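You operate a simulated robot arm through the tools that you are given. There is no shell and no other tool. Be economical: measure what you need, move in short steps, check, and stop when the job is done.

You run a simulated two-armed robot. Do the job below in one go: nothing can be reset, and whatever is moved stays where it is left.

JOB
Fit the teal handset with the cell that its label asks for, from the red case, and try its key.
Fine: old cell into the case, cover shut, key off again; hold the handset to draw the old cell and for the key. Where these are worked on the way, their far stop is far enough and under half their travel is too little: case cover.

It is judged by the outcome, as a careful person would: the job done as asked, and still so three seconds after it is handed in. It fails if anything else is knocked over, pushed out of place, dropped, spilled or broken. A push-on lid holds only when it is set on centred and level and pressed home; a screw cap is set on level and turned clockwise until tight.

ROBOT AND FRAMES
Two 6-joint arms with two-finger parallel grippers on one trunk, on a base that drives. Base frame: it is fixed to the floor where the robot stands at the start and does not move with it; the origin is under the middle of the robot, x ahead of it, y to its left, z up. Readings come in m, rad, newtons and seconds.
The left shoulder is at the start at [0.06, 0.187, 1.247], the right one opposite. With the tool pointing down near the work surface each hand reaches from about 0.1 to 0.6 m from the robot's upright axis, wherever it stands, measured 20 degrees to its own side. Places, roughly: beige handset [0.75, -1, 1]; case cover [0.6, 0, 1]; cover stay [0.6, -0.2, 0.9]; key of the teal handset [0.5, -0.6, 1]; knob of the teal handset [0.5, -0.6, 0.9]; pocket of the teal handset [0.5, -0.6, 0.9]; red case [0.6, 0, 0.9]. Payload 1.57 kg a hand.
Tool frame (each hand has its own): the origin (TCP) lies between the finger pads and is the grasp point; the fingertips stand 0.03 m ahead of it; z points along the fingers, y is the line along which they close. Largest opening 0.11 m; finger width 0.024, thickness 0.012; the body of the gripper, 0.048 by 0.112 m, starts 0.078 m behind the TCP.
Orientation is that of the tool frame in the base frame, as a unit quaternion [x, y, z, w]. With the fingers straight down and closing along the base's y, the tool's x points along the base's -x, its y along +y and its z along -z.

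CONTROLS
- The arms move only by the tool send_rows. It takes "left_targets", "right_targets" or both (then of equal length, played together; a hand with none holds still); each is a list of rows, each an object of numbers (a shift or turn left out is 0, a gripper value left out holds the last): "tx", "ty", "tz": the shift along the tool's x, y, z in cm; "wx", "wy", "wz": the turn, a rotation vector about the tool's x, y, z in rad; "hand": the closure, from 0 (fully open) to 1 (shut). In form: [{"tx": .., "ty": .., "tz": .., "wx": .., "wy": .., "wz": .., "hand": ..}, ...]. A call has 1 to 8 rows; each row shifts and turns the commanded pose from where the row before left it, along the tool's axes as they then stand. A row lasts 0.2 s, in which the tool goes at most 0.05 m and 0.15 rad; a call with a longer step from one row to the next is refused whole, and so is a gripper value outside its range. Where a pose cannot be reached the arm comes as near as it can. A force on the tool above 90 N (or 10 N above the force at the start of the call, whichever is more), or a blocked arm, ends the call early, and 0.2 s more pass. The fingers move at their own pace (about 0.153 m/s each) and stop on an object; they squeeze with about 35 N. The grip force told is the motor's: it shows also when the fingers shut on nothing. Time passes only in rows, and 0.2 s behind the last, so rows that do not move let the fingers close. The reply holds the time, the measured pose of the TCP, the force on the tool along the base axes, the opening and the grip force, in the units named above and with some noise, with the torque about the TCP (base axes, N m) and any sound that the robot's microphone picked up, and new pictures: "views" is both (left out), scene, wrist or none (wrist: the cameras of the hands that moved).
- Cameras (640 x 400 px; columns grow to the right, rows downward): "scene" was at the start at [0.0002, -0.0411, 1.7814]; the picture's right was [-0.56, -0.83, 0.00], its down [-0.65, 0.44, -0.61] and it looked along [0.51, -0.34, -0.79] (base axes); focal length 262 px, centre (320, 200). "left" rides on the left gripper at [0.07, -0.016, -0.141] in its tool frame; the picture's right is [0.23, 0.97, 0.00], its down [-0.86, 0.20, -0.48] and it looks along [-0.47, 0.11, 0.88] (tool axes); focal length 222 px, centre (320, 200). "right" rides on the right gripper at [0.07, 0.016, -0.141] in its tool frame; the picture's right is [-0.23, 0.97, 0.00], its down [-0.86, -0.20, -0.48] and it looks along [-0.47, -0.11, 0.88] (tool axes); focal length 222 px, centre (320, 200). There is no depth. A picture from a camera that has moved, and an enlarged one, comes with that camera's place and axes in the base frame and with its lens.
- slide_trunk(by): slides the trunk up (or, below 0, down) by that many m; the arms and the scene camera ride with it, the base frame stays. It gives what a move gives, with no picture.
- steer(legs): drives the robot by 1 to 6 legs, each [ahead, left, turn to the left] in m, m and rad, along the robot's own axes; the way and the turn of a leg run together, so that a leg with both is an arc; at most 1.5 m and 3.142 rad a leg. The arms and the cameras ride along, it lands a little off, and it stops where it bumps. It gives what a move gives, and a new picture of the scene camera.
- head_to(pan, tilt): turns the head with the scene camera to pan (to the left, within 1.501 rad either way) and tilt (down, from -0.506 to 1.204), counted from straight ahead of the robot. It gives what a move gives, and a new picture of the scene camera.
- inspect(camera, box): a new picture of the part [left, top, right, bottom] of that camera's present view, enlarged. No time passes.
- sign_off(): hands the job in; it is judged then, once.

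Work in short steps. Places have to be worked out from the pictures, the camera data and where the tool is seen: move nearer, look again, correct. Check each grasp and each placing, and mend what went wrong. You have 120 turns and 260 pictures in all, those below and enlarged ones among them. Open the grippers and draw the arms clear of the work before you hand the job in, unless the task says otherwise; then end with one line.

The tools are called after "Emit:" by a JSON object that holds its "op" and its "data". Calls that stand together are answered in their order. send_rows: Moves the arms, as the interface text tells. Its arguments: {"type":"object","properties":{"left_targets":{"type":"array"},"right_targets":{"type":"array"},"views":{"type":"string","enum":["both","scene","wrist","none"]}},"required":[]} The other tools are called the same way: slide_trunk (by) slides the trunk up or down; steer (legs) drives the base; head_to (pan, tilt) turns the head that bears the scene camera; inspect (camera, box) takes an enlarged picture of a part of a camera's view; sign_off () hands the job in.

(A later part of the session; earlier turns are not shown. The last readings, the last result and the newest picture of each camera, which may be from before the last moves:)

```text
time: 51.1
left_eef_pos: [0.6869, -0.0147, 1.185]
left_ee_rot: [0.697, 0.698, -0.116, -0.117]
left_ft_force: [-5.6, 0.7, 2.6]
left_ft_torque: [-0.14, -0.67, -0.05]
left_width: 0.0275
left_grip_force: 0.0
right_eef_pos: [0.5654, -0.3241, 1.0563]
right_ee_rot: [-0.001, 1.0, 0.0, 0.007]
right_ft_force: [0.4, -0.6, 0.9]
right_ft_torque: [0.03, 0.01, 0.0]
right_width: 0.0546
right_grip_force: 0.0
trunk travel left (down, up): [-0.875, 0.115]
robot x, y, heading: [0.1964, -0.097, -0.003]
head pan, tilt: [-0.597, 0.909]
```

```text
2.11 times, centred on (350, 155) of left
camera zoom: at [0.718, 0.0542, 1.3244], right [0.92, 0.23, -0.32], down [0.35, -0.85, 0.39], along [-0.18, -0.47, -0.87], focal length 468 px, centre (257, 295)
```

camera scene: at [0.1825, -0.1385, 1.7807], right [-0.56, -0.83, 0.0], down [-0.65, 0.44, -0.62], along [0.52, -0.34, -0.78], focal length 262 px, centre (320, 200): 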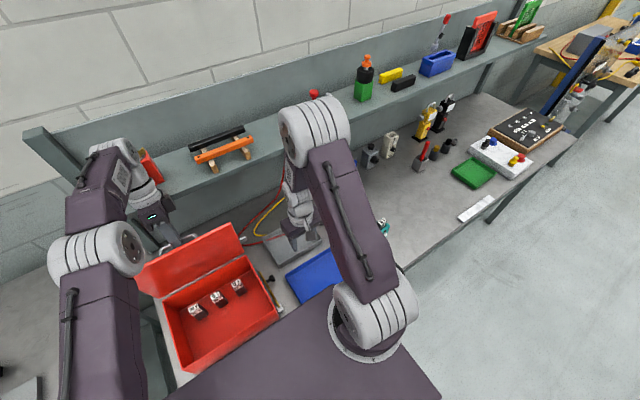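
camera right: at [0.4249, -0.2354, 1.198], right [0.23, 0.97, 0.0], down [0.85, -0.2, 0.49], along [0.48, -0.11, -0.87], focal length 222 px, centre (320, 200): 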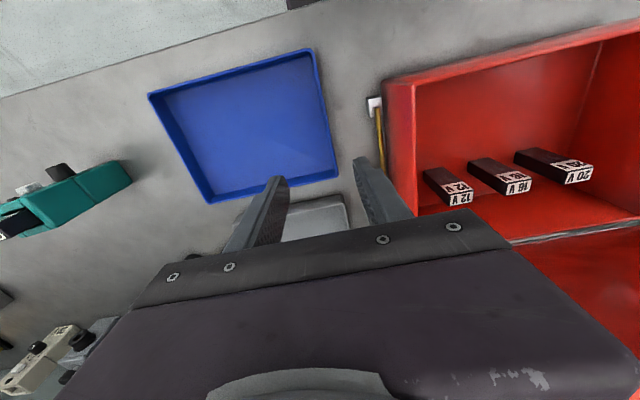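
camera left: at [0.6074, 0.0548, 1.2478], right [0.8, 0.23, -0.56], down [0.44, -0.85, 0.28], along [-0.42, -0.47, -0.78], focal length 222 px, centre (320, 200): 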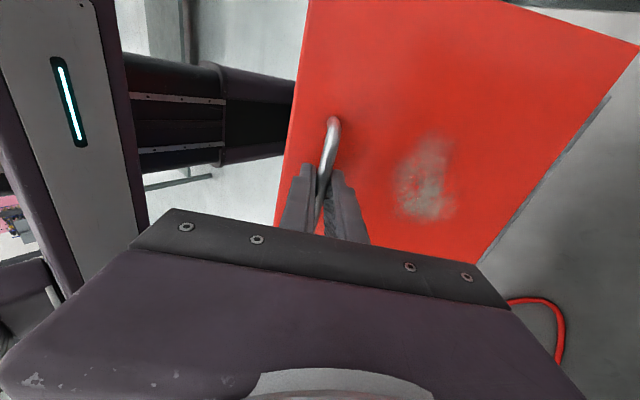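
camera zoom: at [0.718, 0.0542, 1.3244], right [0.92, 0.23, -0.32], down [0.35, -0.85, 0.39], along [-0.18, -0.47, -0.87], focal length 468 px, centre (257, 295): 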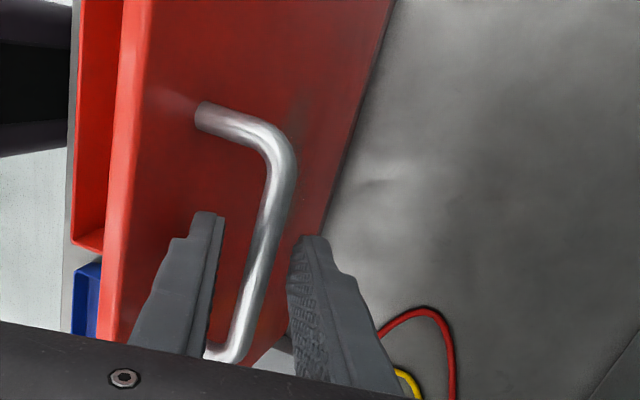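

Emit:
{"op": "send_rows", "data": {"left_targets": [{"ty": -0.5}, {"ty": -0.3}, {}, {}], "views": "none"}}

Emit:
{"op": "inspect", "data": {"camera": "left", "box": [200, 60, 500, 250]}}

```text
time: 52.1
left_eef_pos: [0.6813, -0.0163, 1.188]
left_ee_rot: [0.697, 0.698, -0.117, -0.117]
left_ft_force: [-0.2, -0.7, -0.6]
left_ft_torque: [0.0, 0.03, 0.0]
left_width: 0.0276
left_grip_force: 0.0
right_eef_pos: [0.5663, -0.325, 1.0557]
right_ee_rot: [-0.001, 1.0, 0.0, 0.006]
right_ft_force: [-0.6, 0.3, 0.4]
right_ft_torque: [0.02, -0.01, 0.0]
right_width: 0.0552
right_grip_force: 0.0
trunk travel left (down, up): [-0.875, 0.115]
robot x, y, heading: [0.1968, -0.0958, -0.002]
head pan, tilt: [-0.597, 0.909]
```

```text
2.11 times, centred on (350, 155) of left
camera zoom: at [0.7127, 0.0538, 1.3269], right [0.92, 0.23, -0.32], down [0.35, -0.85, 0.39], along [-0.18, -0.47, -0.87], focal length 468 px, centre (257, 295)
```

zoom: 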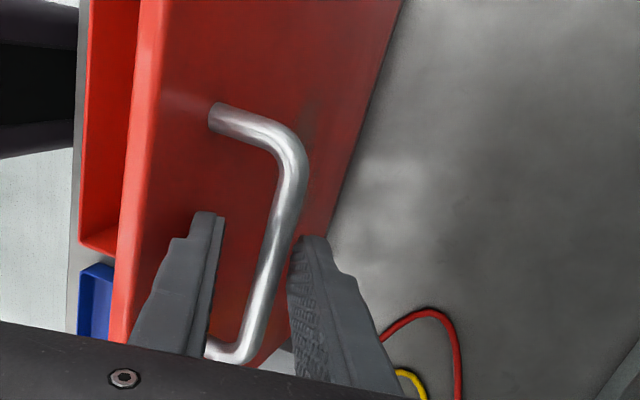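

The cover stands on its own at its stop. I withdraw the left hand straight off the bar.

Emit:
{"op": "send_rows", "data": {"left_targets": [{"ty": 0.35, "tz": -1.5}, {"tz": -2}, {"tz": -2}, {"tz": -2}, {"ty": -4}, {"ty": -4}, {"ty": -4}, {}], "views": "scene"}}

```text
time: 53.9
left_eef_pos: [0.5757, -0.0093, 1.292]
left_ee_rot: [0.697, 0.697, -0.118, -0.117]
left_ft_force: [1.0, 0.2, 0.9]
left_ft_torque: [0.01, 0.0, 0.0]
left_width: 0.0275
left_grip_force: 0.1
left hand out of reach, approached as far as the arm can: row 3, 4
right_eef_pos: [0.5679, -0.3258, 1.0559]
right_ee_rot: [-0.001, 1.0, 0.0, 0.006]
right_ft_force: [0.2, 0.7, 0.0]
right_ft_torque: [-0.03, 0.0, -0.02]
right_width: 0.055
right_grip_force: 0.1
trunk travel left (down, up): [-0.875, 0.115]
robot x, y, heading: [0.1997, -0.0983, 0.003]
head pan, tilt: [-0.597, 0.909]
camera scene: at [0.1978, -0.1391, 1.7813], right [-0.56, -0.83, 0.0], down [-0.65, 0.44, -0.61], along [0.51, -0.34, -0.79], focal length 262 px, centre (320, 200)
```

scene: 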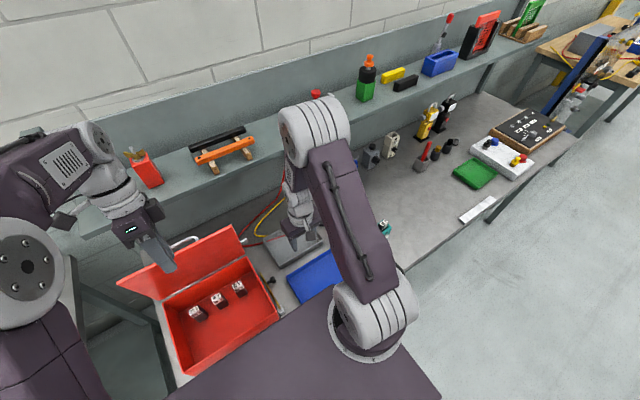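

The cover stays open by itself (leaning past upright). Next the handset: I lift and square both hands, then drive to about (0.03, −0.55).

Emit:
{"op": "send_rows", "data": {"left_targets": [{"wx": -0.11}, {"wx": -0.11}, {"wx": -0.11}, {"wz": -0.15}, {"wz": -0.15}, {"wz": -0.15}, {"wz": -0.15}, {"wz": -0.15}], "right_targets": [{"tz": -3}, {"tz": -3}, {"tz": -3}, {"tz": -3}, {}, {}, {}, {}], "views": "none"}}

Emit:
{"op": "steer", "data": {"legs": [[-0.17, 0, 0], [0, -0.45, 0]]}}

```text
time: 55.7
left_eef_pos: [0.5766, -0.0107, 1.2915]
left_ee_rot: [0.398, 0.918, 0.0, -0.001]
left_ft_force: [-0.4, -0.5, 0.0]
left_ft_torque: [0.0, 0.0, -0.01]
left_width: 0.0275
left_grip_force: 0.1
right_eef_pos: [0.5638, -0.324, 1.1754]
right_ee_rot: [-0.001, 1.0, 0.0, 0.006]
right_ft_force: [-0.4, 0.4, 0.1]
right_ft_torque: [0.0, -0.02, -0.02]
right_width: 0.055
right_grip_force: 0.0
trunk travel left (down, up): [-0.875, 0.115]
robot x, y, heading: [0.2004, -0.1018, -0.002]
head pan, tilt: [-0.597, 0.909]
```

```text
time: 59.5
left_eef_pos: [0.4073, -0.4553, 1.293]
left_ee_rot: [0.397, 0.918, -0.002, -0.001]
left_ft_force: [0.3, 0.1, 0.6]
left_ft_torque: [-0.04, 0.01, -0.01]
left_width: 0.0272
left_grip_force: 0.1
right_eef_pos: [0.3944, -0.7693, 1.1757]
right_ee_rot: [-0.002, 1.0, -0.001, 0.007]
right_ft_force: [0.0, -0.2, 0.0]
right_ft_torque: [0.0, -0.02, 0.01]
right_width: 0.0552
right_grip_force: 0.0
trunk travel left (down, up): [-0.875, 0.115]
robot x, y, heading: [0.0277, -0.5429, 0.0]
head pan, tilt: [-0.597, 0.909]
camera scene: at [0.0272, -0.5834, 1.7814], right [-0.56, -0.83, 0.0], down [-0.65, 0.44, -0.61], along [0.51, -0.34, -0.79], focal length 262 px, centre (320, 200)
```

scene: 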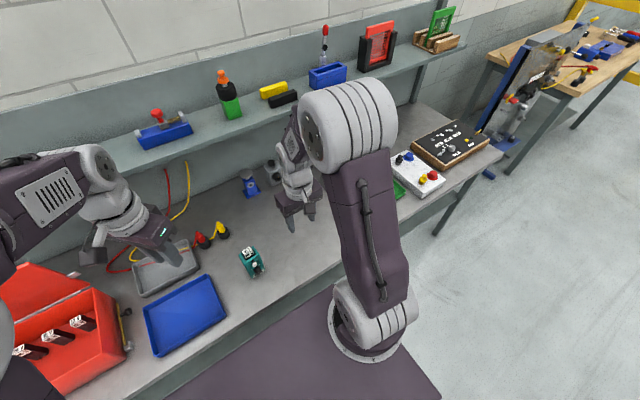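

Good. I aim the head straight at the handset and enlarge it for measurement; also finish turning the left hand.

Emit:
{"op": "head_to", "data": {"pan": 0.0, "tilt": 0.95}}

Emit:
{"op": "send_rows", "data": {"left_targets": [{"wz": -0.15}, {"wz": -0.15}, {"wz": -0.15}, {"wz": -0.15}, {"wz": -0.15}, {"wz": -0.073}], "right_targets": [{"wy": -0.13, "hand": 0}, {"wy": -0.13}, {"wy": -0.13}, {"wy": -0.13}, {"wy": -0.13}, {"wy": -0.13}], "views": "scene"}}

```text
time: 60.5
left_eef_pos: [0.4066, -0.4577, 1.2938]
left_ee_rot: [0.398, 0.918, -0.001, -0.001]
left_ft_force: [-0.3, 0.4, -0.9]
left_ft_torque: [0.02, 0.01, 0.0]
left_width: 0.0275
left_grip_force: 0.0
right_eef_pos: [0.3939, -0.7703, 1.1752]
right_ee_rot: [-0.001, 1.0, 0.001, 0.008]
right_ft_force: [-0.3, -0.4, 0.1]
right_ft_torque: [0.03, -0.01, -0.01]
right_width: 0.0548
right_grip_force: 0.0
trunk travel left (down, up): [-0.875, 0.115]
robot x, y, heading: [0.0283, -0.5403, 0.002]
head pan, tilt: [0.0, 0.949]
camera scene: at [0.0378, -0.5441, 1.7784], right [0.0, -1.0, 0.0], down [-0.81, 0.0, -0.58], along [0.58, 0.0, -0.81], focal length 262 px, centre (320, 200)
```

scene: 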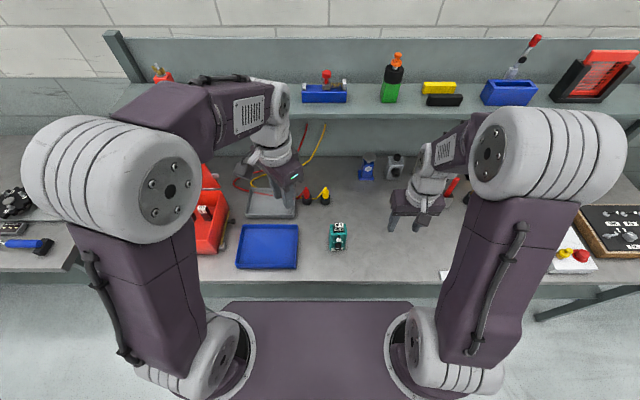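

```text
time: 61.9
left_eef_pos: [0.4083, -0.4576, 1.2926]
left_ee_rot: [-0.004, 1.0, 0.0, -0.002]
left_ft_force: [1.3, 0.1, 0.3]
left_ft_torque: [0.01, 0.02, 0.02]
left_width: 0.0273
left_grip_force: 0.0
right_eef_pos: [0.4165, -0.756, 1.1793]
right_ee_rot: [-0.008, 0.967, 0.04, 0.251]
right_ft_force: [0.8, -0.7, 0.2]
right_ft_torque: [0.03, 0.02, 0.01]
right_width: 0.1099
right_grip_force: 0.0
right hand out of reach, approached as far as the arm can: row 3, 4, 5, 6
trunk travel left (down, up): [-0.875, 0.115]
robot x, y, heading: [0.0233, -0.5412, 0.007]
head pan, tilt: [0.0, 0.949]
camera scene: at [0.0383, -0.544, 1.7784], right [0.0, -1.0, 0.0], down [-0.81, 0.0, -0.58], along [0.58, 0.0, -0.81], focal length 262 px, centre (320, 200)
```

scene: 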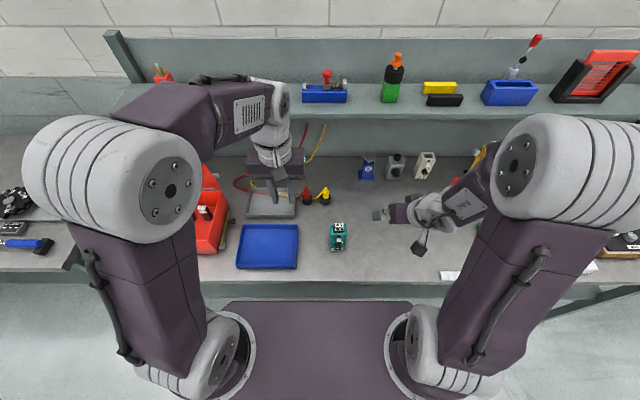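

Emit:
{"op": "inspect", "data": {"camera": "scene", "box": [316, 210, 360, 260]}}

Emit:
{"op": "inspect", "data": {"camera": "scene", "box": [180, 160, 330, 280]}}

Emit:
{"op": "slide_trunk", "data": {"by": 0.08}}

```text
8.00 times, centred on (338, 235) of scene
camera zoom: at [0.0383, -0.544, 1.7784], right [0.0, -1.0, 0.0], down [-0.81, 0.0, -0.58], along [0.58, 0.0, -0.81], focal length 2095 px, centre (176, -80)
```

zoom: 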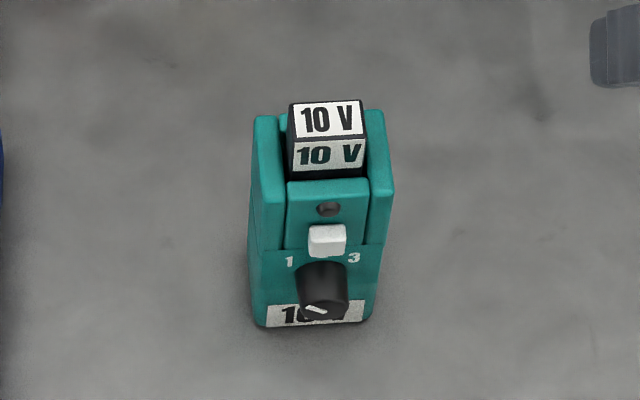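

```text
3.33 times, centred on (255, 220) of scene
camera zoom: at [0.0383, -0.544, 1.7784], right [0.0, -1.0, 0.0], down [-0.81, 0.0, -0.58], along [0.58, 0.0, -0.81], focal length 873 px, centre (537, 133)
```

zoom: 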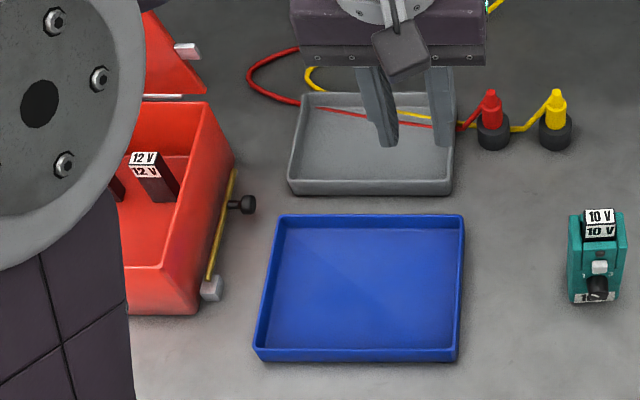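

```text
time: 63.1
left_eef_pos: [0.4063, -0.4573, 1.3713]
left_ee_rot: [-0.003, 1.0, 0.0, -0.002]
left_ft_force: [-0.3, 0.9, 0.3]
left_ft_torque: [-0.02, -0.02, -0.01]
left_width: 0.0275
left_grip_force: 0.0
right_eef_pos: [0.4173, -0.7568, 1.2578]
right_ee_rot: [-0.007, 0.967, 0.039, 0.25]
right_ft_force: [0.5, -0.1, 1.0]
right_ft_torque: [-0.02, 0.01, 0.02]
right_width: 0.1101
right_grip_force: 0.1
trunk travel left (down, up): [-0.955, 0.035]
robot x, y, heading: [0.0259, -0.547, 0.003]
head pan, tilt: [0.0, 0.949]
```

Handset: x 0.4645–0.504, y −0.583…−0.637, top z 0.984; cell top ~1.006. I tilt the right hand ~45° forward and bring it in front of the handset at a distance.

Emit:
{"op": "send_rows", "data": {"right_targets": [{"wx": 0.08, "wy": -0.1}, {"wy": -0.1}, {"wy": -0.08}, {}], "views": "none"}}

```text
time: 64.1
left_eef_pos: [0.4063, -0.4559, 1.373]
left_ee_rot: [-0.003, 1.0, -0.001, -0.001]
left_ft_force: [0.3, 1.0, 0.4]
left_ft_torque: [0.01, 0.01, 0.02]
left_width: 0.0275
left_grip_force: 0.0
right_eef_pos: [0.4731, -0.7701, 1.2801]
right_ee_rot: [0.008, 0.924, 0.009, 0.381]
right_ft_force: [0.0, -0.2, 0.0]
right_ft_torque: [0.01, -0.01, -0.01]
right_width: 0.11
right_grip_force: 0.1
right hand out of reach, approached as far as the arm can: row 1, 2, 3
trunk travel left (down, up): [-0.955, 0.035]
robot x, y, heading: [0.0263, -0.5428, 0.009]
head pan, tilt: [0.0, 0.949]
```

Emit:
{"op": "send_rows", "data": {"right_targets": [{"tx": 3.5, "ty": 2.3, "tz": 1.75}, {"tx": 3.5, "ty": 2.3, "tz": 1.75}, {"tx": 3.5, "ty": 2.3, "tz": 1.75}, {"tx": 3.5, "ty": 2.3, "tz": 1.75}, {"tx": 3.5, "ty": 2.3, "tz": 1.75}, {"tx": 3.5, "ty": 2.3, "tz": 1.75}, {}], "views": "both"}}

```text
time: 65.7
left_eef_pos: [0.4067, -0.4563, 1.3732]
left_ee_rot: [-0.002, 1.0, 0.0, -0.002]
left_ft_force: [-0.3, 0.2, -0.3]
left_ft_torque: [0.03, -0.01, 0.0]
left_width: 0.0275
left_grip_force: 0.1
right_eef_pos: [0.4666, -0.7499, 1.2068]
right_ee_rot: [0.016, 0.929, 0.052, 0.367]
right_ft_force: [-0.3, -0.1, 1.4]
right_ft_torque: [0.0, -0.02, -0.02]
right_width: 0.1098
right_grip_force: 0.0
right hand out of reach, approached as far as the arm can: row 1, 2, 3, 4, 5, 6
trunk travel left (down, up): [-0.955, 0.035]
robot x, y, heading: [0.0274, -0.5431, -0.002]
head pan, tilt: [0.0, 0.949]
camera scene: at [0.0379, -0.5438, 1.8584], right [0.0, -1.0, 0.0], down [-0.81, 0.0, -0.58], along [0.58, 0.0, -0.81], focal length 262 px, centre (320, 200)
camera right: at [0.3196, -0.7396, 1.2651], right [0.16, 0.95, 0.26], down [0.3, -0.3, 0.91], along [0.94, -0.07, -0.33], focal length 222 px, centre (320, 200)
```

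scene: 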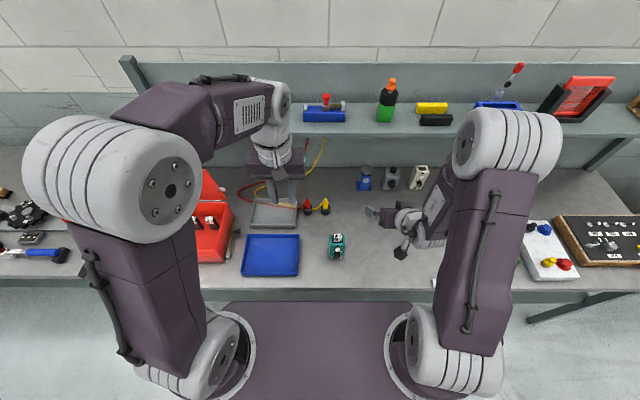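
right: 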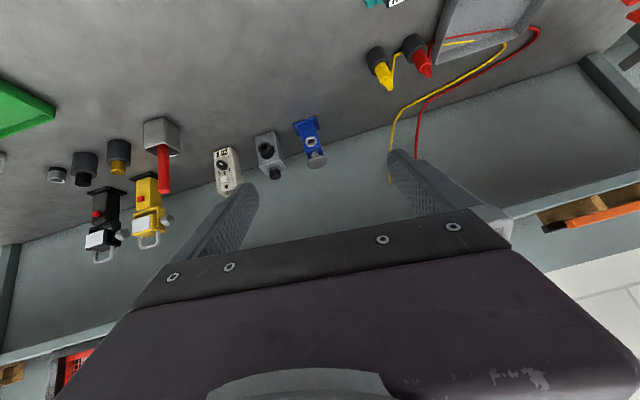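

Forward tilt is against this arm's joints; leaning inward from its own side should suit it. I set the right hand upright and turn it 90° so that it can clasp the handset's right edge front-to-back, leaning in from the right.

Emit:
{"op": "send_rows", "data": {"right_targets": [{"wy": 0.15}, {"wy": 0.15}, {"wy": 0.15}, {"wy": 0.15}, {"wy": 0.15}, {"wz": -0.15}, {"wz": -0.15}, {"wz": -0.15}], "views": "none"}}

Emit:
{"op": "send_rows", "data": {"right_targets": [{"wz": -0.15}, {"wz": -0.15}, {"wz": -0.15}, {"wz": -0.15}, {"wz": -0.15}, {"wz": -0.15}, {"wz": -0.15}, {"wz": -0.07}], "views": "none"}}

```text
time: 67.5
left_eef_pos: [0.4073, -0.4555, 1.373]
left_ee_rot: [-0.002, 1.0, 0.0, -0.002]
left_ft_force: [0.3, 0.6, -0.3]
left_ft_torque: [-0.04, 0.0, 0.04]
left_width: 0.0274
left_grip_force: 0.1
right_eef_pos: [0.4674, -0.7371, 1.2072]
right_ee_rot: [-0.232, 0.968, 0.061, 0.08]
right_ft_force: [-0.4, -0.5, -1.0]
right_ft_torque: [0.02, 0.01, 0.0]
right_width: 0.1097
right_grip_force: 0.0
right hand out of reach, approached as far as the arm can: row 3, 4
trunk travel left (down, up): [-0.955, 0.035]
robot x, y, heading: [0.0255, -0.5425, 0.009]
head pan, tilt: [0.0, 0.949]
```

```text
time: 69.3
left_eef_pos: [0.4061, -0.4563, 1.3734]
left_ee_rot: [-0.003, 1.0, 0.001, -0.002]
left_ft_force: [0.2, -0.9, 0.4]
left_ft_torque: [-0.01, 0.0, -0.02]
left_width: 0.0274
left_grip_force: 0.1
right_eef_pos: [0.4678, -0.737, 1.2074]
right_ee_rot: [0.709, -0.698, -0.009, -0.101]
right_ft_force: [0.7, 0.1, 0.0]
right_ft_torque: [0.02, 0.04, 0.01]
right_width: 0.1096
right_grip_force: 0.0
trunk travel left (down, up): [-0.955, 0.035]
robot x, y, heading: [0.0234, -0.5457, 0.003]
head pan, tilt: [0.0, 0.949]
```

Emit:
{"op": "send_rows", "data": {"right_targets": [{"wx": -0.128}, {"wy": -0.136}, {"wy": -0.136}, {"wy": -0.136}, {"wy": -0.136}, {}], "views": "both"}}

```text
time: 70.7
left_eef_pos: [0.4056, -0.4565, 1.3727]
left_ee_rot: [-0.002, 1.0, 0.0, -0.002]
left_ft_force: [-0.7, -0.2, -0.4]
left_ft_torque: [0.02, 0.01, 0.0]
left_width: 0.0277
left_grip_force: 0.0
right_eef_pos: [0.4677, -0.7379, 1.2069]
right_ee_rot: [0.673, -0.656, -0.243, -0.241]
right_ft_force: [-0.2, -1.1, 0.2]
right_ft_torque: [-0.01, 0.0, 0.01]
right_width: 0.11
right_grip_force: 0.0
trunk travel left (down, up): [-0.955, 0.035]
robot x, y, heading: [0.0318, -0.5454, 0.005]
head pan, tilt: [0.0, 0.949]
camera scene: at [0.0373, -0.544, 1.8584], right [0.0, -1.0, 0.0], down [-0.81, 0.0, -0.58], along [0.58, 0.0, -0.81], focal length 262 px, centre (320, 200)
camera right: at [0.4551, -0.8815, 1.2719], right [-0.98, 0.15, 0.14], down [0.19, 0.35, 0.92], along [0.09, 0.92, -0.37], focal length 222 px, centre (320, 200)
```

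scene: 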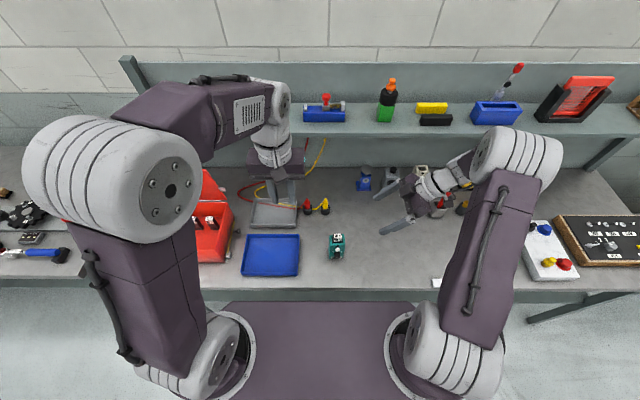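
right: 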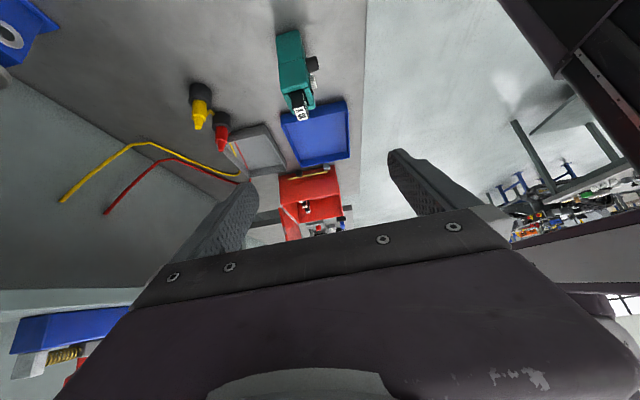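

Reachable. Move to the pre-grasp place along the lean.

Emit:
{"op": "send_rows", "data": {"right_targets": [{"tx": 2, "ty": -0.4, "tz": 3.5}, {"tx": 2, "ty": -0.4, "tz": 3.5}, {"tx": 2, "ty": -0.4, "tz": 3.5, "hand": 0.35}, {"tx": 2.1, "ty": -0.4, "tz": 3.6}, {}], "views": "both"}}

Emit:
{"op": "inspect", "data": {"camera": "scene", "box": [316, 210, 420, 270]}}

```text
time: 71.9
left_eef_pos: [0.4057, -0.4581, 1.3726]
left_ee_rot: [-0.003, 1.0, 0.0, -0.002]
left_ft_force: [-0.2, -0.5, 0.7]
left_ft_torque: [0.01, 0.0, 0.03]
left_width: 0.0275
left_grip_force: 0.0
right_eef_pos: [0.4822, -0.7094, 1.0458]
right_ee_rot: [0.673, -0.655, -0.244, -0.24]
right_ft_force: [-0.7, 0.2, 0.0]
right_ft_torque: [0.0, 0.0, -0.02]
right_width: 0.0715
right_grip_force: 0.2
trunk travel left (down, up): [-0.955, 0.035]
robot x, y, heading: [0.0333, -0.5464, 0.005]
head pan, tilt: [0.0, 0.949]
camera scene: at [0.038, -0.5441, 1.8584], right [0.0, -1.0, 0.0], down [-0.81, 0.0, -0.58], along [0.58, 0.0, -0.81], focal length 262 px, centre (320, 200)
camera right: at [0.4707, -0.8526, 1.111], right [-0.98, 0.15, 0.14], down [0.19, 0.35, 0.92], along [0.09, 0.92, -0.37], focal length 222 px, centre (320, 200)
```

scene: 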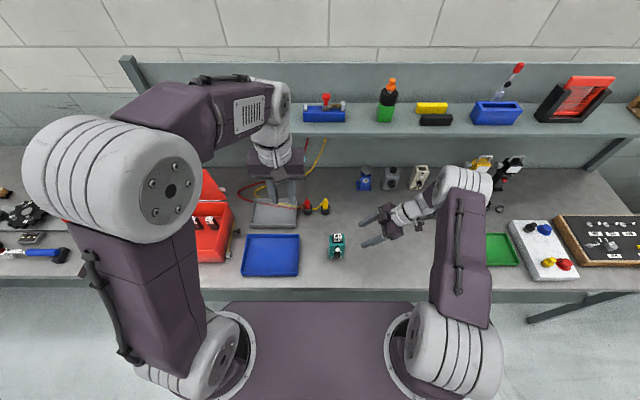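
right: 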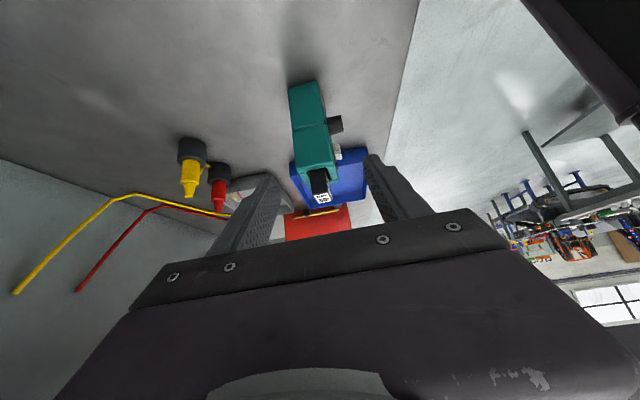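

```text
6.15 times, centred on (368, 240) of scene
camera zoom: at [0.038, -0.5441, 1.8584], right [0.0, -1.0, 0.0], down [-0.81, 0.0, -0.58], along [0.58, 0.0, -0.81], focal length 1611 px, centre (25, -46)
```

zoom: 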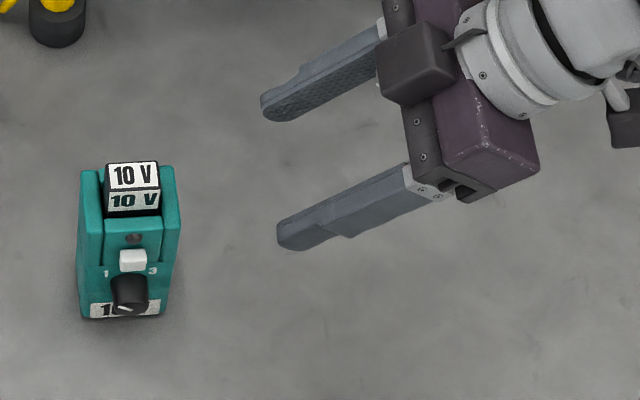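

I approach so that the fingertips clasp the top right part front-to-back, above the key: target TCP (0.484, −0.641, 0.986).

Emit:
{"op": "send_rows", "data": {"right_targets": [{"tx": -1.35, "ty": -0.2}, {"tz": 4.5}, {"tz": 4.4}, {}], "views": "wrist"}}

Emit:
{"op": "inspect", "data": {"camera": "scene", "box": [316, 210, 420, 270]}}

```text
time: 72.9
left_eef_pos: [0.406, -0.4576, 1.3736]
left_ee_rot: [-0.003, 1.0, 0.0, -0.002]
left_ft_force: [0.0, -0.5, -0.6]
left_ft_torque: [0.0, -0.01, -0.03]
left_width: 0.0276
left_grip_force: 0.2
right_eef_pos: [0.4839, -0.6408, 0.9878]
right_ee_rot: [0.673, -0.655, -0.244, -0.241]
right_ft_force: [0.6, 0.4, -0.3]
right_ft_torque: [0.01, 0.02, 0.01]
right_width: 0.0716
right_grip_force: 0.1
trunk travel left (down, up): [-0.955, 0.035]
robot x, y, heading: [0.0234, -0.5434, -0.0]
head pan, tilt: [0.0, 0.949]
camera right: at [0.4716, -0.7844, 1.0524], right [-0.98, 0.15, 0.14], down [0.19, 0.35, 0.92], along [0.09, 0.92, -0.37], focal length 222 px, centre (320, 200)
```

right: 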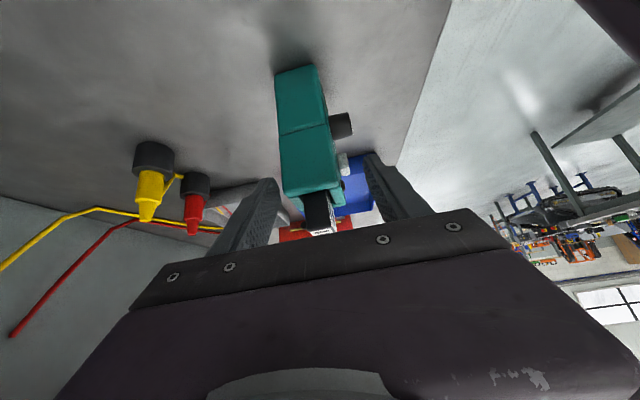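

```text
6.15 times, centred on (368, 240) of scene
camera zoom: at [0.0373, -0.5441, 1.8584], right [0.0, -1.0, 0.0], down [-0.81, 0.0, -0.58], along [0.58, 0.0, -0.81], focal length 1611 px, centre (25, -46)
```

zoom: 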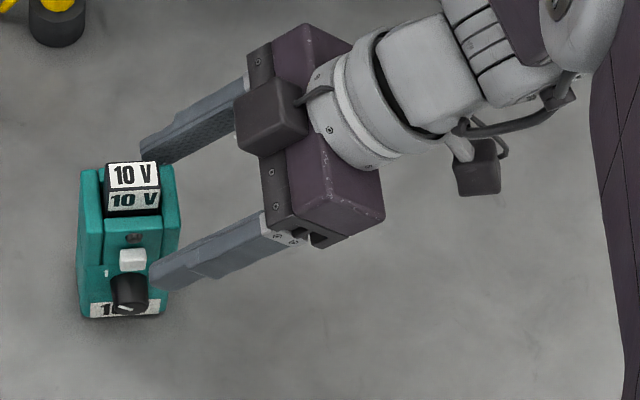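

Front finger clears the key. To gain room for the left hand I lean the right hand further (0.3 rad) about its TCP, then close.

Emit:
{"op": "send_rows", "data": {"right_targets": [{"wy": -0.15}, {"wy": -0.15}, {}, {"hand": 1}, {}, {}], "views": "wrist"}}

Emit:
{"op": "inspect", "data": {"camera": "scene", "box": [316, 210, 420, 270]}}

```text
time: 74.3
left_eef_pos: [0.4059, -0.4567, 1.3724]
left_ee_rot: [-0.003, 1.0, 0.0, -0.001]
left_ft_force: [-0.1, 0.2, -0.3]
left_ft_torque: [0.04, 0.02, -0.02]
left_width: 0.0276
left_grip_force: 0.0
right_eef_pos: [0.4834, -0.6413, 0.9884]
right_ee_rot: [0.629, -0.612, -0.341, -0.336]
right_ft_force: [0.7, 0.8, 2.5]
right_ft_torque: [0.35, -0.08, -0.1]
right_width: 0.0439
right_grip_force: 35.1
trunk travel left (down, up): [-0.955, 0.035]
robot x, y, heading: [0.0273, -0.5449, 0.002]
head pan, tilt: [0.0, 0.949]
camera right: at [0.4728, -0.7965, 1.0072], right [-0.98, 0.1, 0.19], down [0.19, 0.07, 0.98], along [0.08, 0.99, -0.08], focal length 222 px, centre (320, 200)
```

right: 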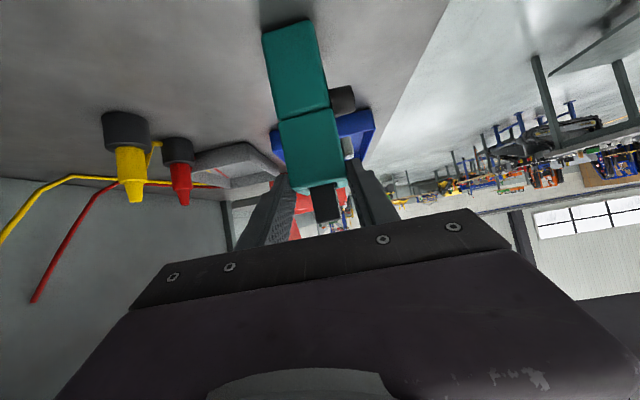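

```text
6.15 times, centred on (368, 240) of scene
camera zoom: at [0.0378, -0.5433, 1.8584], right [0.0, -1.0, 0.0], down [-0.81, 0.0, -0.58], along [0.58, 0.0, -0.81], focal length 1611 px, centre (25, -46)
```

zoom: 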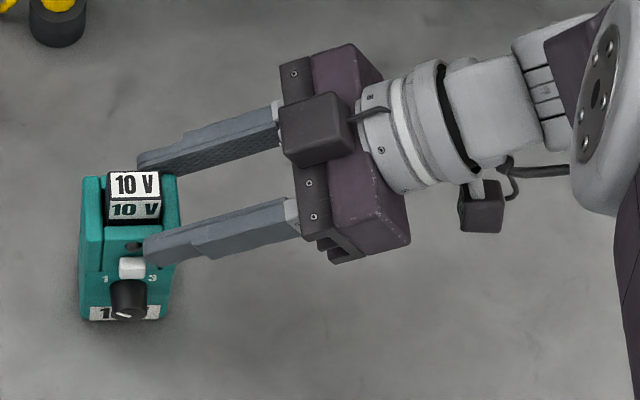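

Held firmly (44 mm). Cell centre about (0.481, −0.6075), top ≈1.006. The left hand goes above it.

Emit:
{"op": "send_rows", "data": {"left_targets": [{"tx": -1.9, "ty": -3.8, "hand": 0.6}, {"tx": -1.9, "ty": -3.8}, {"tx": -1.9, "ty": -3.8}, {"tx": -1.8, "ty": -3.7}, {"tz": 4.5}, {"tz": 4.5}, {"tz": 4.5}, {"tz": 4.5}], "views": "none"}}

Emit:
{"op": "send_rows", "data": {"left_targets": [{"tz": 3}, {"tz": 3}, {}], "views": "both"}}

```text
time: 76.1
left_eef_pos: [0.4828, -0.6064, 1.1923]
left_ee_rot: [-0.003, 1.0, 0.0, -0.002]
left_ft_force: [0.1, 0.2, -1.4]
left_ft_torque: [-0.02, -0.02, 0.03]
left_width: 0.0441
left_grip_force: 0.0
right_eef_pos: [0.4843, -0.6405, 0.9852]
right_ee_rot: [0.629, -0.612, -0.342, -0.335]
right_ft_force: [0.2, 0.2, 1.0]
right_ft_torque: [0.18, 0.1, 0.01]
right_width: 0.0439
right_grip_force: 35.0
trunk travel left (down, up): [-0.955, 0.035]
robot x, y, heading: [0.0301, -0.547, 0.006]
head pan, tilt: [0.0, 0.949]
```

```text
time: 76.9
left_eef_pos: [0.4809, -0.6081, 1.132]
left_ee_rot: [-0.002, 1.0, 0.0, -0.002]
left_ft_force: [0.3, 0.3, 0.2]
left_ft_torque: [-0.03, 0.01, -0.02]
left_width: 0.044
left_grip_force: 0.0
right_eef_pos: [0.4837, -0.6397, 0.9879]
right_ee_rot: [0.63, -0.612, -0.341, -0.335]
right_ft_force: [0.0, 0.2, -0.5]
right_ft_torque: [0.02, 0.03, 0.03]
right_width: 0.0438
right_grip_force: 35.0
trunk travel left (down, up): [-0.955, 0.035]
robot x, y, heading: [0.0263, -0.5465, 0.007]
head pan, tilt: [0.0, 0.949]
camera scene: at [0.0376, -0.5435, 1.8584], right [0.0, -1.0, 0.0], down [-0.81, 0.0, -0.58], along [0.58, 0.0, -0.81], focal length 262 px, centre (320, 200)
camera left: at [0.4119, -0.625, 1.2743], right [-0.23, 0.97, 0.0], down [0.86, 0.2, 0.48], along [0.46, 0.11, -0.88], focal length 222 px, centre (320, 200)
```

scene: 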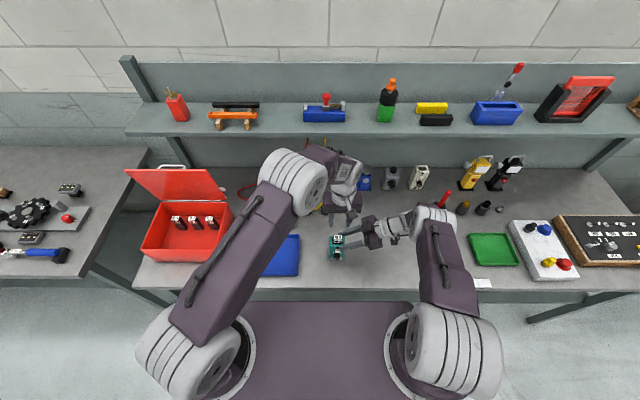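
left: 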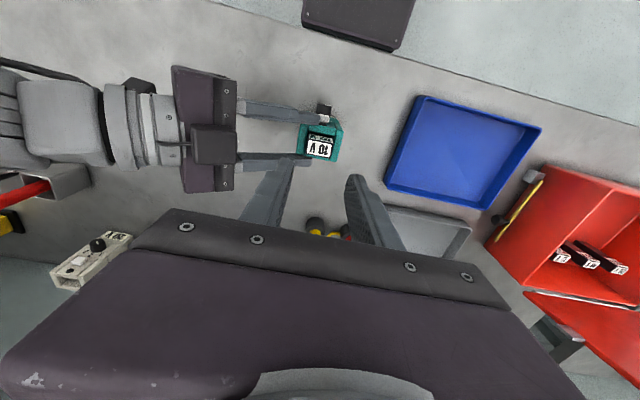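

The left view confirms the cell at (0.482, −0.607). Lower to about 1.04 and look.

Emit:
{"op": "send_rows", "data": {"left_targets": [{"tz": 4.5}, {"tz": 4.5}, {}], "views": "none"}}

Emit:
{"op": "inspect", "data": {"camera": "left", "box": [200, 100, 440, 260]}}

Emit:
{"op": "inspect", "data": {"camera": "scene", "box": [306, 190, 420, 270]}}

```text
time: 77.7
left_eef_pos: [0.4812, -0.6075, 1.0412]
left_ee_rot: [-0.003, 1.0, -0.001, -0.002]
left_ft_force: [0.1, -0.5, 0.2]
left_ft_torque: [-0.04, -0.02, 0.03]
left_width: 0.0444
left_grip_force: 0.1
right_eef_pos: [0.4846, -0.6416, 0.9871]
right_ee_rot: [0.63, -0.612, -0.341, -0.336]
right_ft_force: [-0.9, 0.2, 0.6]
right_ft_torque: [-0.06, 0.07, 0.02]
right_width: 0.0439
right_grip_force: 34.9
trunk travel left (down, up): [-0.955, 0.035]
robot x, y, heading: [0.0255, -0.5458, 0.004]
head pan, tilt: [0.0, 0.949]
```

```text
2.50 times, centred on (320, 180) of left
camera zoom: at [0.4118, -0.6253, 1.1834], right [-0.23, 0.97, 0.0], down [0.86, 0.2, 0.48], along [0.46, 0.11, -0.88], focal length 555 px, centre (320, 250)
```

zoom: 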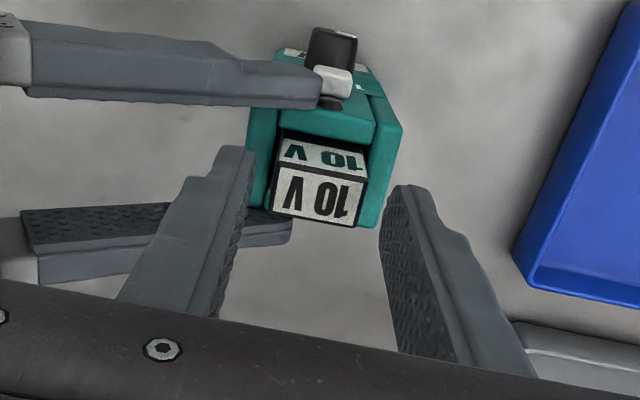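

```text
5.00 times, centred on (363, 230) of scene
camera zoom: at [0.0379, -0.5438, 1.8584], right [0.0, -1.0, 0.0], down [-0.81, 0.0, -0.58], along [0.58, 0.0, -0.81], focal length 1309 px, centre (105, 50)
```

zoom: 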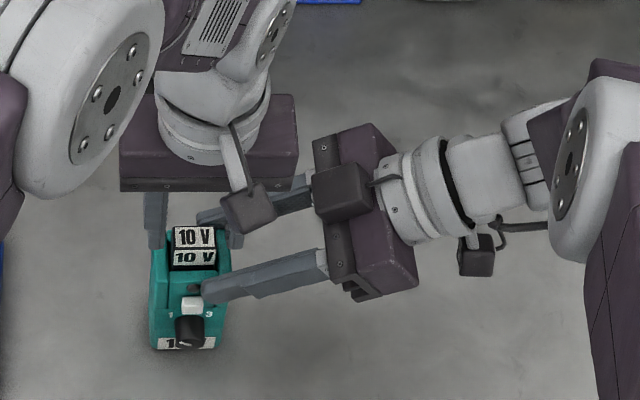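

Straddling well. Lower 2.1 cm, close, check grip.

Emit:
{"op": "send_rows", "data": {"left_targets": [{"tz": 1.2}, {"tz": 0.9}, {}, {"hand": 1}, {}, {}], "views": "none"}}

Emit:
{"op": "inspect", "data": {"camera": "left", "box": [200, 100, 440, 260]}}

```text
time: 79.1
left_eef_pos: [0.482, -0.6073, 1.0209]
left_ee_rot: [-0.003, 1.0, 0.0, -0.001]
left_ft_force: [0.2, 0.4, 0.3]
left_ft_torque: [-0.04, -0.03, -0.02]
left_width: 0.0311
left_grip_force: 34.8
right_eef_pos: [0.4848, -0.642, 0.9877]
right_ee_rot: [0.63, -0.612, -0.341, -0.335]
right_ft_force: [-0.5, 0.6, 0.2]
right_ft_torque: [-0.08, -0.03, 0.0]
right_width: 0.0438
right_grip_force: 35.1
trunk travel left (down, up): [-0.955, 0.035]
robot x, y, heading: [0.0238, -0.543, -0.0]
head pan, tilt: [0.0, 0.949]
```

```text
2.50 times, centred on (320, 180) of left
camera zoom: at [0.4121, -0.6253, 1.1631], right [-0.23, 0.97, 0.0], down [0.86, 0.2, 0.48], along [0.46, 0.11, -0.88], focal length 555 px, centre (320, 250)
```

zoom: 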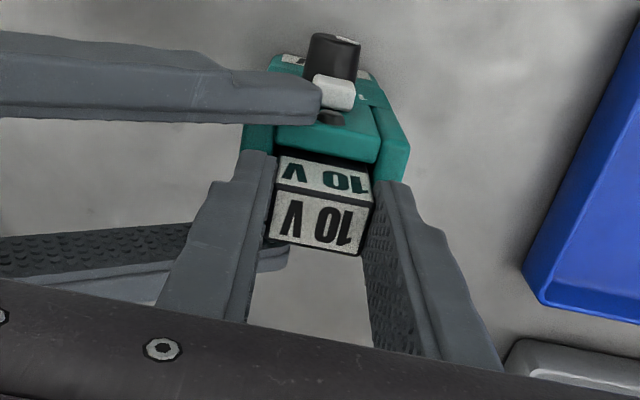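

Cell gripped (31 mm). Draw it straight up.

Emit:
{"op": "send_rows", "data": {"left_targets": [{"tz": -1}, {"tz": -1}, {"tz": -1.5}, {"tz": -2}, {"tz": -2.5}, {}], "views": "wrist"}}

Emit:
{"op": "inspect", "data": {"camera": "scene", "box": [306, 190, 420, 270]}}

```text
time: 80.5
left_eef_pos: [0.483, -0.6076, 1.1013]
left_ee_rot: [-0.002, 1.0, 0.001, -0.002]
left_ft_force: [-0.1, 0.8, -1.3]
left_ft_torque: [-0.01, 0.01, -0.01]
left_width: 0.0311
left_grip_force: 34.7
right_eef_pos: [0.4836, -0.6404, 0.9878]
right_ee_rot: [0.629, -0.612, -0.342, -0.336]
right_ft_force: [0.3, 0.5, -0.9]
right_ft_torque: [-0.01, 0.1, 0.02]
right_width: 0.0437
right_grip_force: 34.7
trunk travel left (down, up): [-0.955, 0.035]
robot x, y, heading: [0.028, -0.5423, 0.002]
head pan, tilt: [0.0, 0.949]
camera left: at [0.413, -0.625, 1.2437], right [-0.23, 0.97, 0.0], down [0.86, 0.2, 0.48], along [0.46, 0.11, -0.88], focal length 222 px, centre (320, 200)
```

left: 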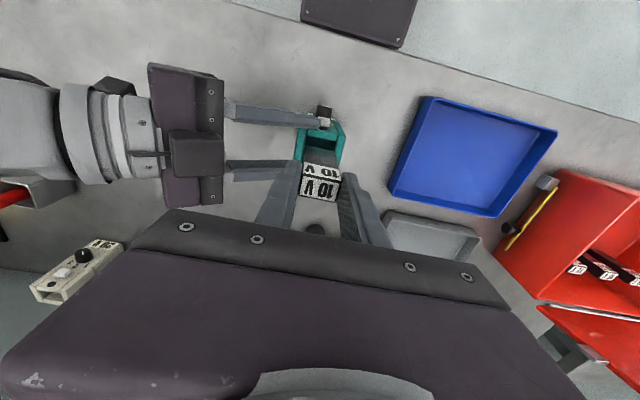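

```text
5.00 times, centred on (363, 230) of scene
camera zoom: at [0.0385, -0.5439, 1.8584], right [0.0, -1.0, 0.0], down [-0.81, 0.0, -0.58], along [0.58, 0.0, -0.81], focal length 1309 px, centre (105, 50)
```

zoom: 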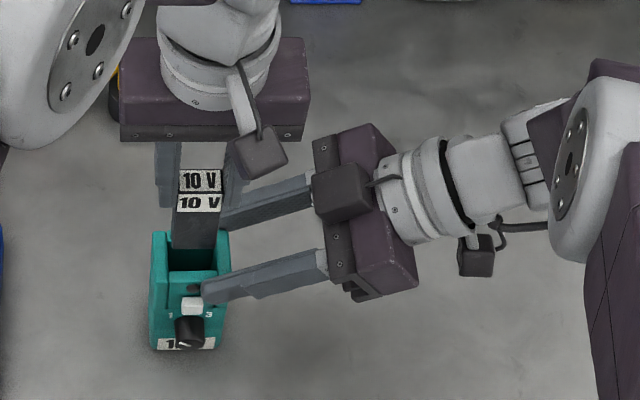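

The cell comes out. Raise it clear, release the handset and withdraw the right hand along its lean.

Emit:
{"op": "send_rows", "data": {"left_targets": [{"tz": -4.5}, {"tz": -4.5}, {}, {}, {}, {}, {}], "right_targets": [{}, {"hand": 0.4}, {}, {"tz": -3}, {"tz": -4}, {"tz": -4}, {}], "views": "wrist"}}

Emit:
{"op": "inspect", "data": {"camera": "scene", "box": [296, 150, 420, 270]}}

```text
time: 82.1
left_eef_pos: [0.4832, -0.6067, 1.1906]
left_ee_rot: [-0.002, 1.0, 0.0, -0.002]
left_ft_force: [-0.6, 0.4, 0.1]
left_ft_torque: [0.02, 0.04, 0.0]
left_width: 0.0309
left_grip_force: 34.4
right_eef_pos: [0.4871, -0.7348, 1.0466]
right_ee_rot: [0.629, -0.612, -0.342, -0.335]
right_ft_force: [-1.0, -1.3, 0.9]
right_ft_torque: [0.02, 0.02, 0.01]
right_width: 0.0661
right_grip_force: 0.1
trunk travel left (down, up): [-0.955, 0.035]
robot x, y, heading: [0.0287, -0.5448, 0.004]
head pan, tilt: [0.0, 0.949]
camera right: at [0.4745, -0.8904, 1.0666], right [-0.98, 0.1, 0.19], down [0.19, 0.07, 0.98], along [0.08, 0.99, -0.08], focal length 222 px, centre (320, 200)
camera left: at [0.4137, -0.6247, 1.3333], right [-0.23, 0.97, 0.0], down [0.86, 0.2, 0.48], along [0.46, 0.11, -0.88], focal length 222 px, centre (320, 200)
```

right: 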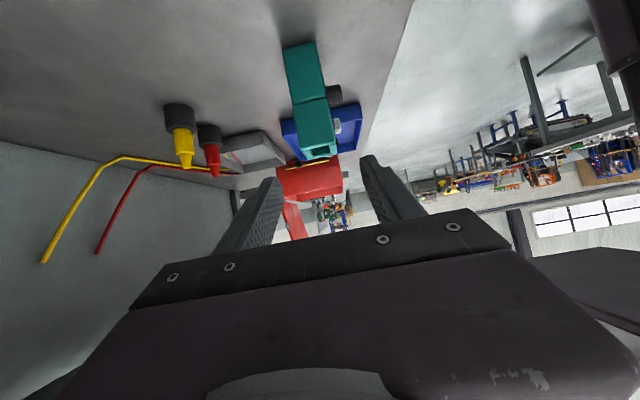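
left: 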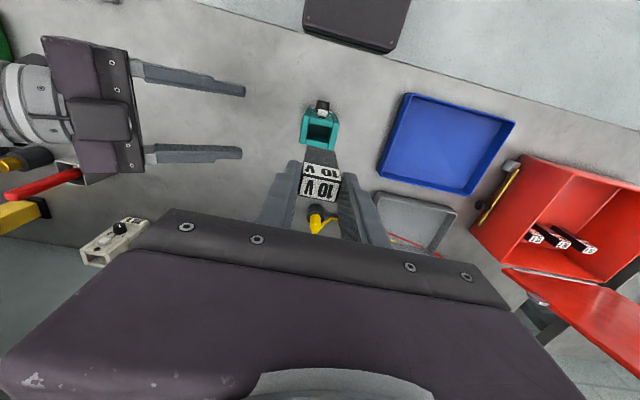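

```text
3.33 times, centred on (358, 210) of scene
camera zoom: at [0.0386, -0.5434, 1.8584], right [0.0, -1.0, 0.0], down [-0.81, 0.0, -0.58], along [0.58, 0.0, -0.81], focal length 873 px, centre (193, 167)
```

zoom: 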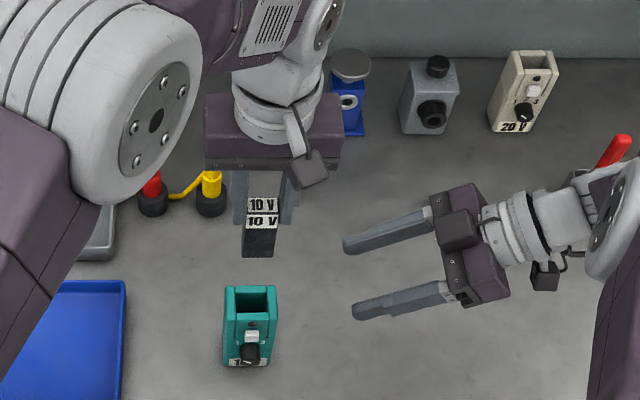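

Old cell is out and the handset stands undisturbed. Raise the right hand, then drive left toward the case.

Emit:
{"op": "send_rows", "data": {"right_targets": [{"tx": -3.2, "tz": -2}, {"tx": -3.2, "tz": -2}, {"tx": -3.2, "tz": -2}, {"tx": -3.2, "tz": -2}, {}], "views": "none"}}

Emit:
{"op": "steer", "data": {"legs": [[0.02, 0.345, 0]]}}

```text
time: 83.3
left_eef_pos: [0.4831, -0.6074, 1.1917]
left_ee_rot: [-0.002, 1.0, 0.0, -0.002]
left_ft_force: [0.1, -0.6, -0.4]
left_ft_torque: [-0.03, 0.03, -0.01]
left_width: 0.0313
left_grip_force: 35.3
right_eef_pos: [0.4867, -0.7328, 1.1981]
right_ee_rot: [0.629, -0.613, -0.341, -0.336]
right_ft_force: [-0.1, 0.5, 0.5]
right_ft_torque: [-0.02, -0.03, 0.01]
right_width: 0.066
right_grip_force: 0.0
trunk travel left (down, up): [-0.955, 0.035]
robot x, y, heading: [0.0281, -0.5447, 0.003]
head pan, tilt: [0.0, 0.949]
```

```text
time: 85.5
left_eef_pos: [0.5007, -0.2648, 1.1916]
left_ee_rot: [-0.003, 1.0, 0.001, -0.002]
left_ft_force: [-1.0, -0.3, -1.1]
left_ft_torque: [0.05, -0.01, -0.04]
left_width: 0.0311
left_grip_force: 34.6
right_eef_pos: [0.504, -0.3885, 1.1985]
right_ee_rot: [0.629, -0.612, -0.342, -0.336]
right_ft_force: [0.3, -0.4, 0.6]
right_ft_torque: [0.01, -0.03, 0.03]
right_width: 0.0659
right_grip_force: 0.1
trunk travel left (down, up): [-0.955, 0.035]
robot x, y, heading: [0.0431, -0.199, 0.005]
head pan, tilt: [0.0, 0.949]
camera scene: at [0.0564, -0.2026, 1.8584], right [0.0, -1.0, 0.0], down [-0.81, 0.0, -0.58], along [0.58, 0.0, -0.81], focal length 262 px, centre (320, 200)
```

scene: 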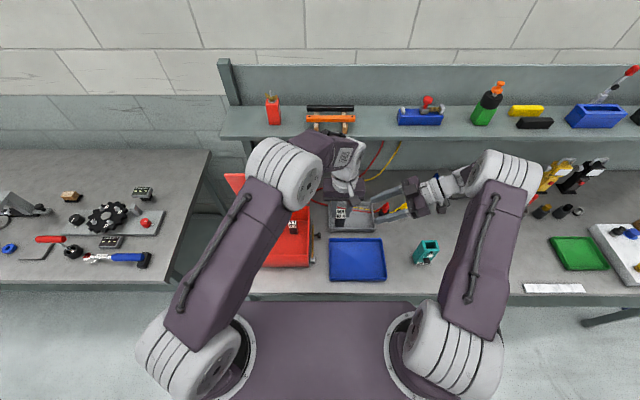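

Bring the left hand over the front of the case and look down into it.

Emit:
{"op": "send_rows", "data": {"left_targets": [{"ty": 4.5}, {"ty": 4.5}, {"ty": 4.5}, {"ty": 4.5}, {"ty": 2, "tx": 3}, {"tx": 3}, {}], "views": "wrist"}}

Emit:
{"op": "inspect", "data": {"camera": "left", "box": [160, 60, 480, 260]}}

```text
time: 87.1
left_eef_pos: [0.4402, -0.0608, 1.1907]
left_ee_rot: [-0.002, 1.0, 0.0, -0.001]
left_ft_force: [0.5, 0.2, -0.6]
left_ft_torque: [-0.01, 0.02, 0.02]
left_width: 0.0311
left_grip_force: 35.1
right_eef_pos: [0.5048, -0.3867, 1.1987]
right_ee_rot: [0.629, -0.612, -0.342, -0.335]
right_ft_force: [0.6, 0.3, -0.1]
right_ft_torque: [0.01, 0.07, 0.03]
right_width: 0.066
right_grip_force: 0.0
trunk travel left (down, up): [-0.955, 0.035]
robot x, y, heading: [0.0446, -0.2004, 0.004]
head pan, tilt: [0.0, 0.949]
camera left: at [0.3713, -0.0792, 1.3324], right [-0.23, 0.97, 0.0], down [0.86, 0.2, 0.48], along [0.46, 0.11, -0.88], focal length 222 px, centre (320, 200)
```

left: 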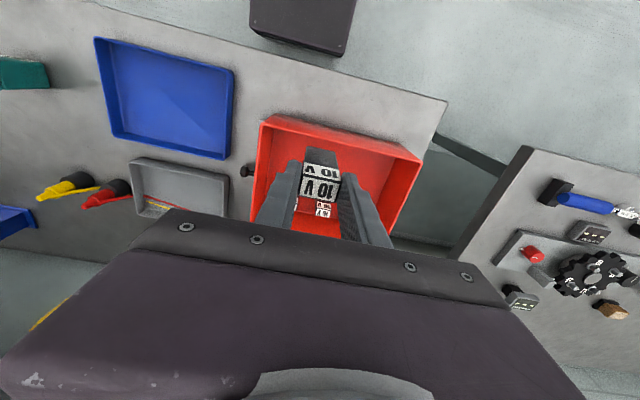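

```text
2.00 times, centred on (320, 160) of left
camera zoom: at [0.3713, -0.0792, 1.3324], right [-0.23, 0.97, 0.0], down [0.86, 0.2, 0.48], along [0.46, 0.11, -0.88], focal length 444 px, centre (320, 280)
```

zoom: 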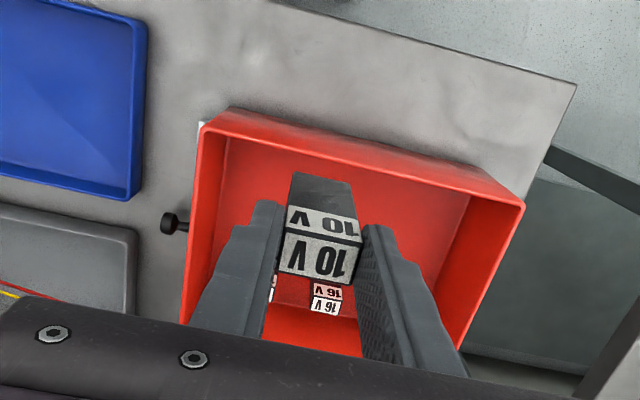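

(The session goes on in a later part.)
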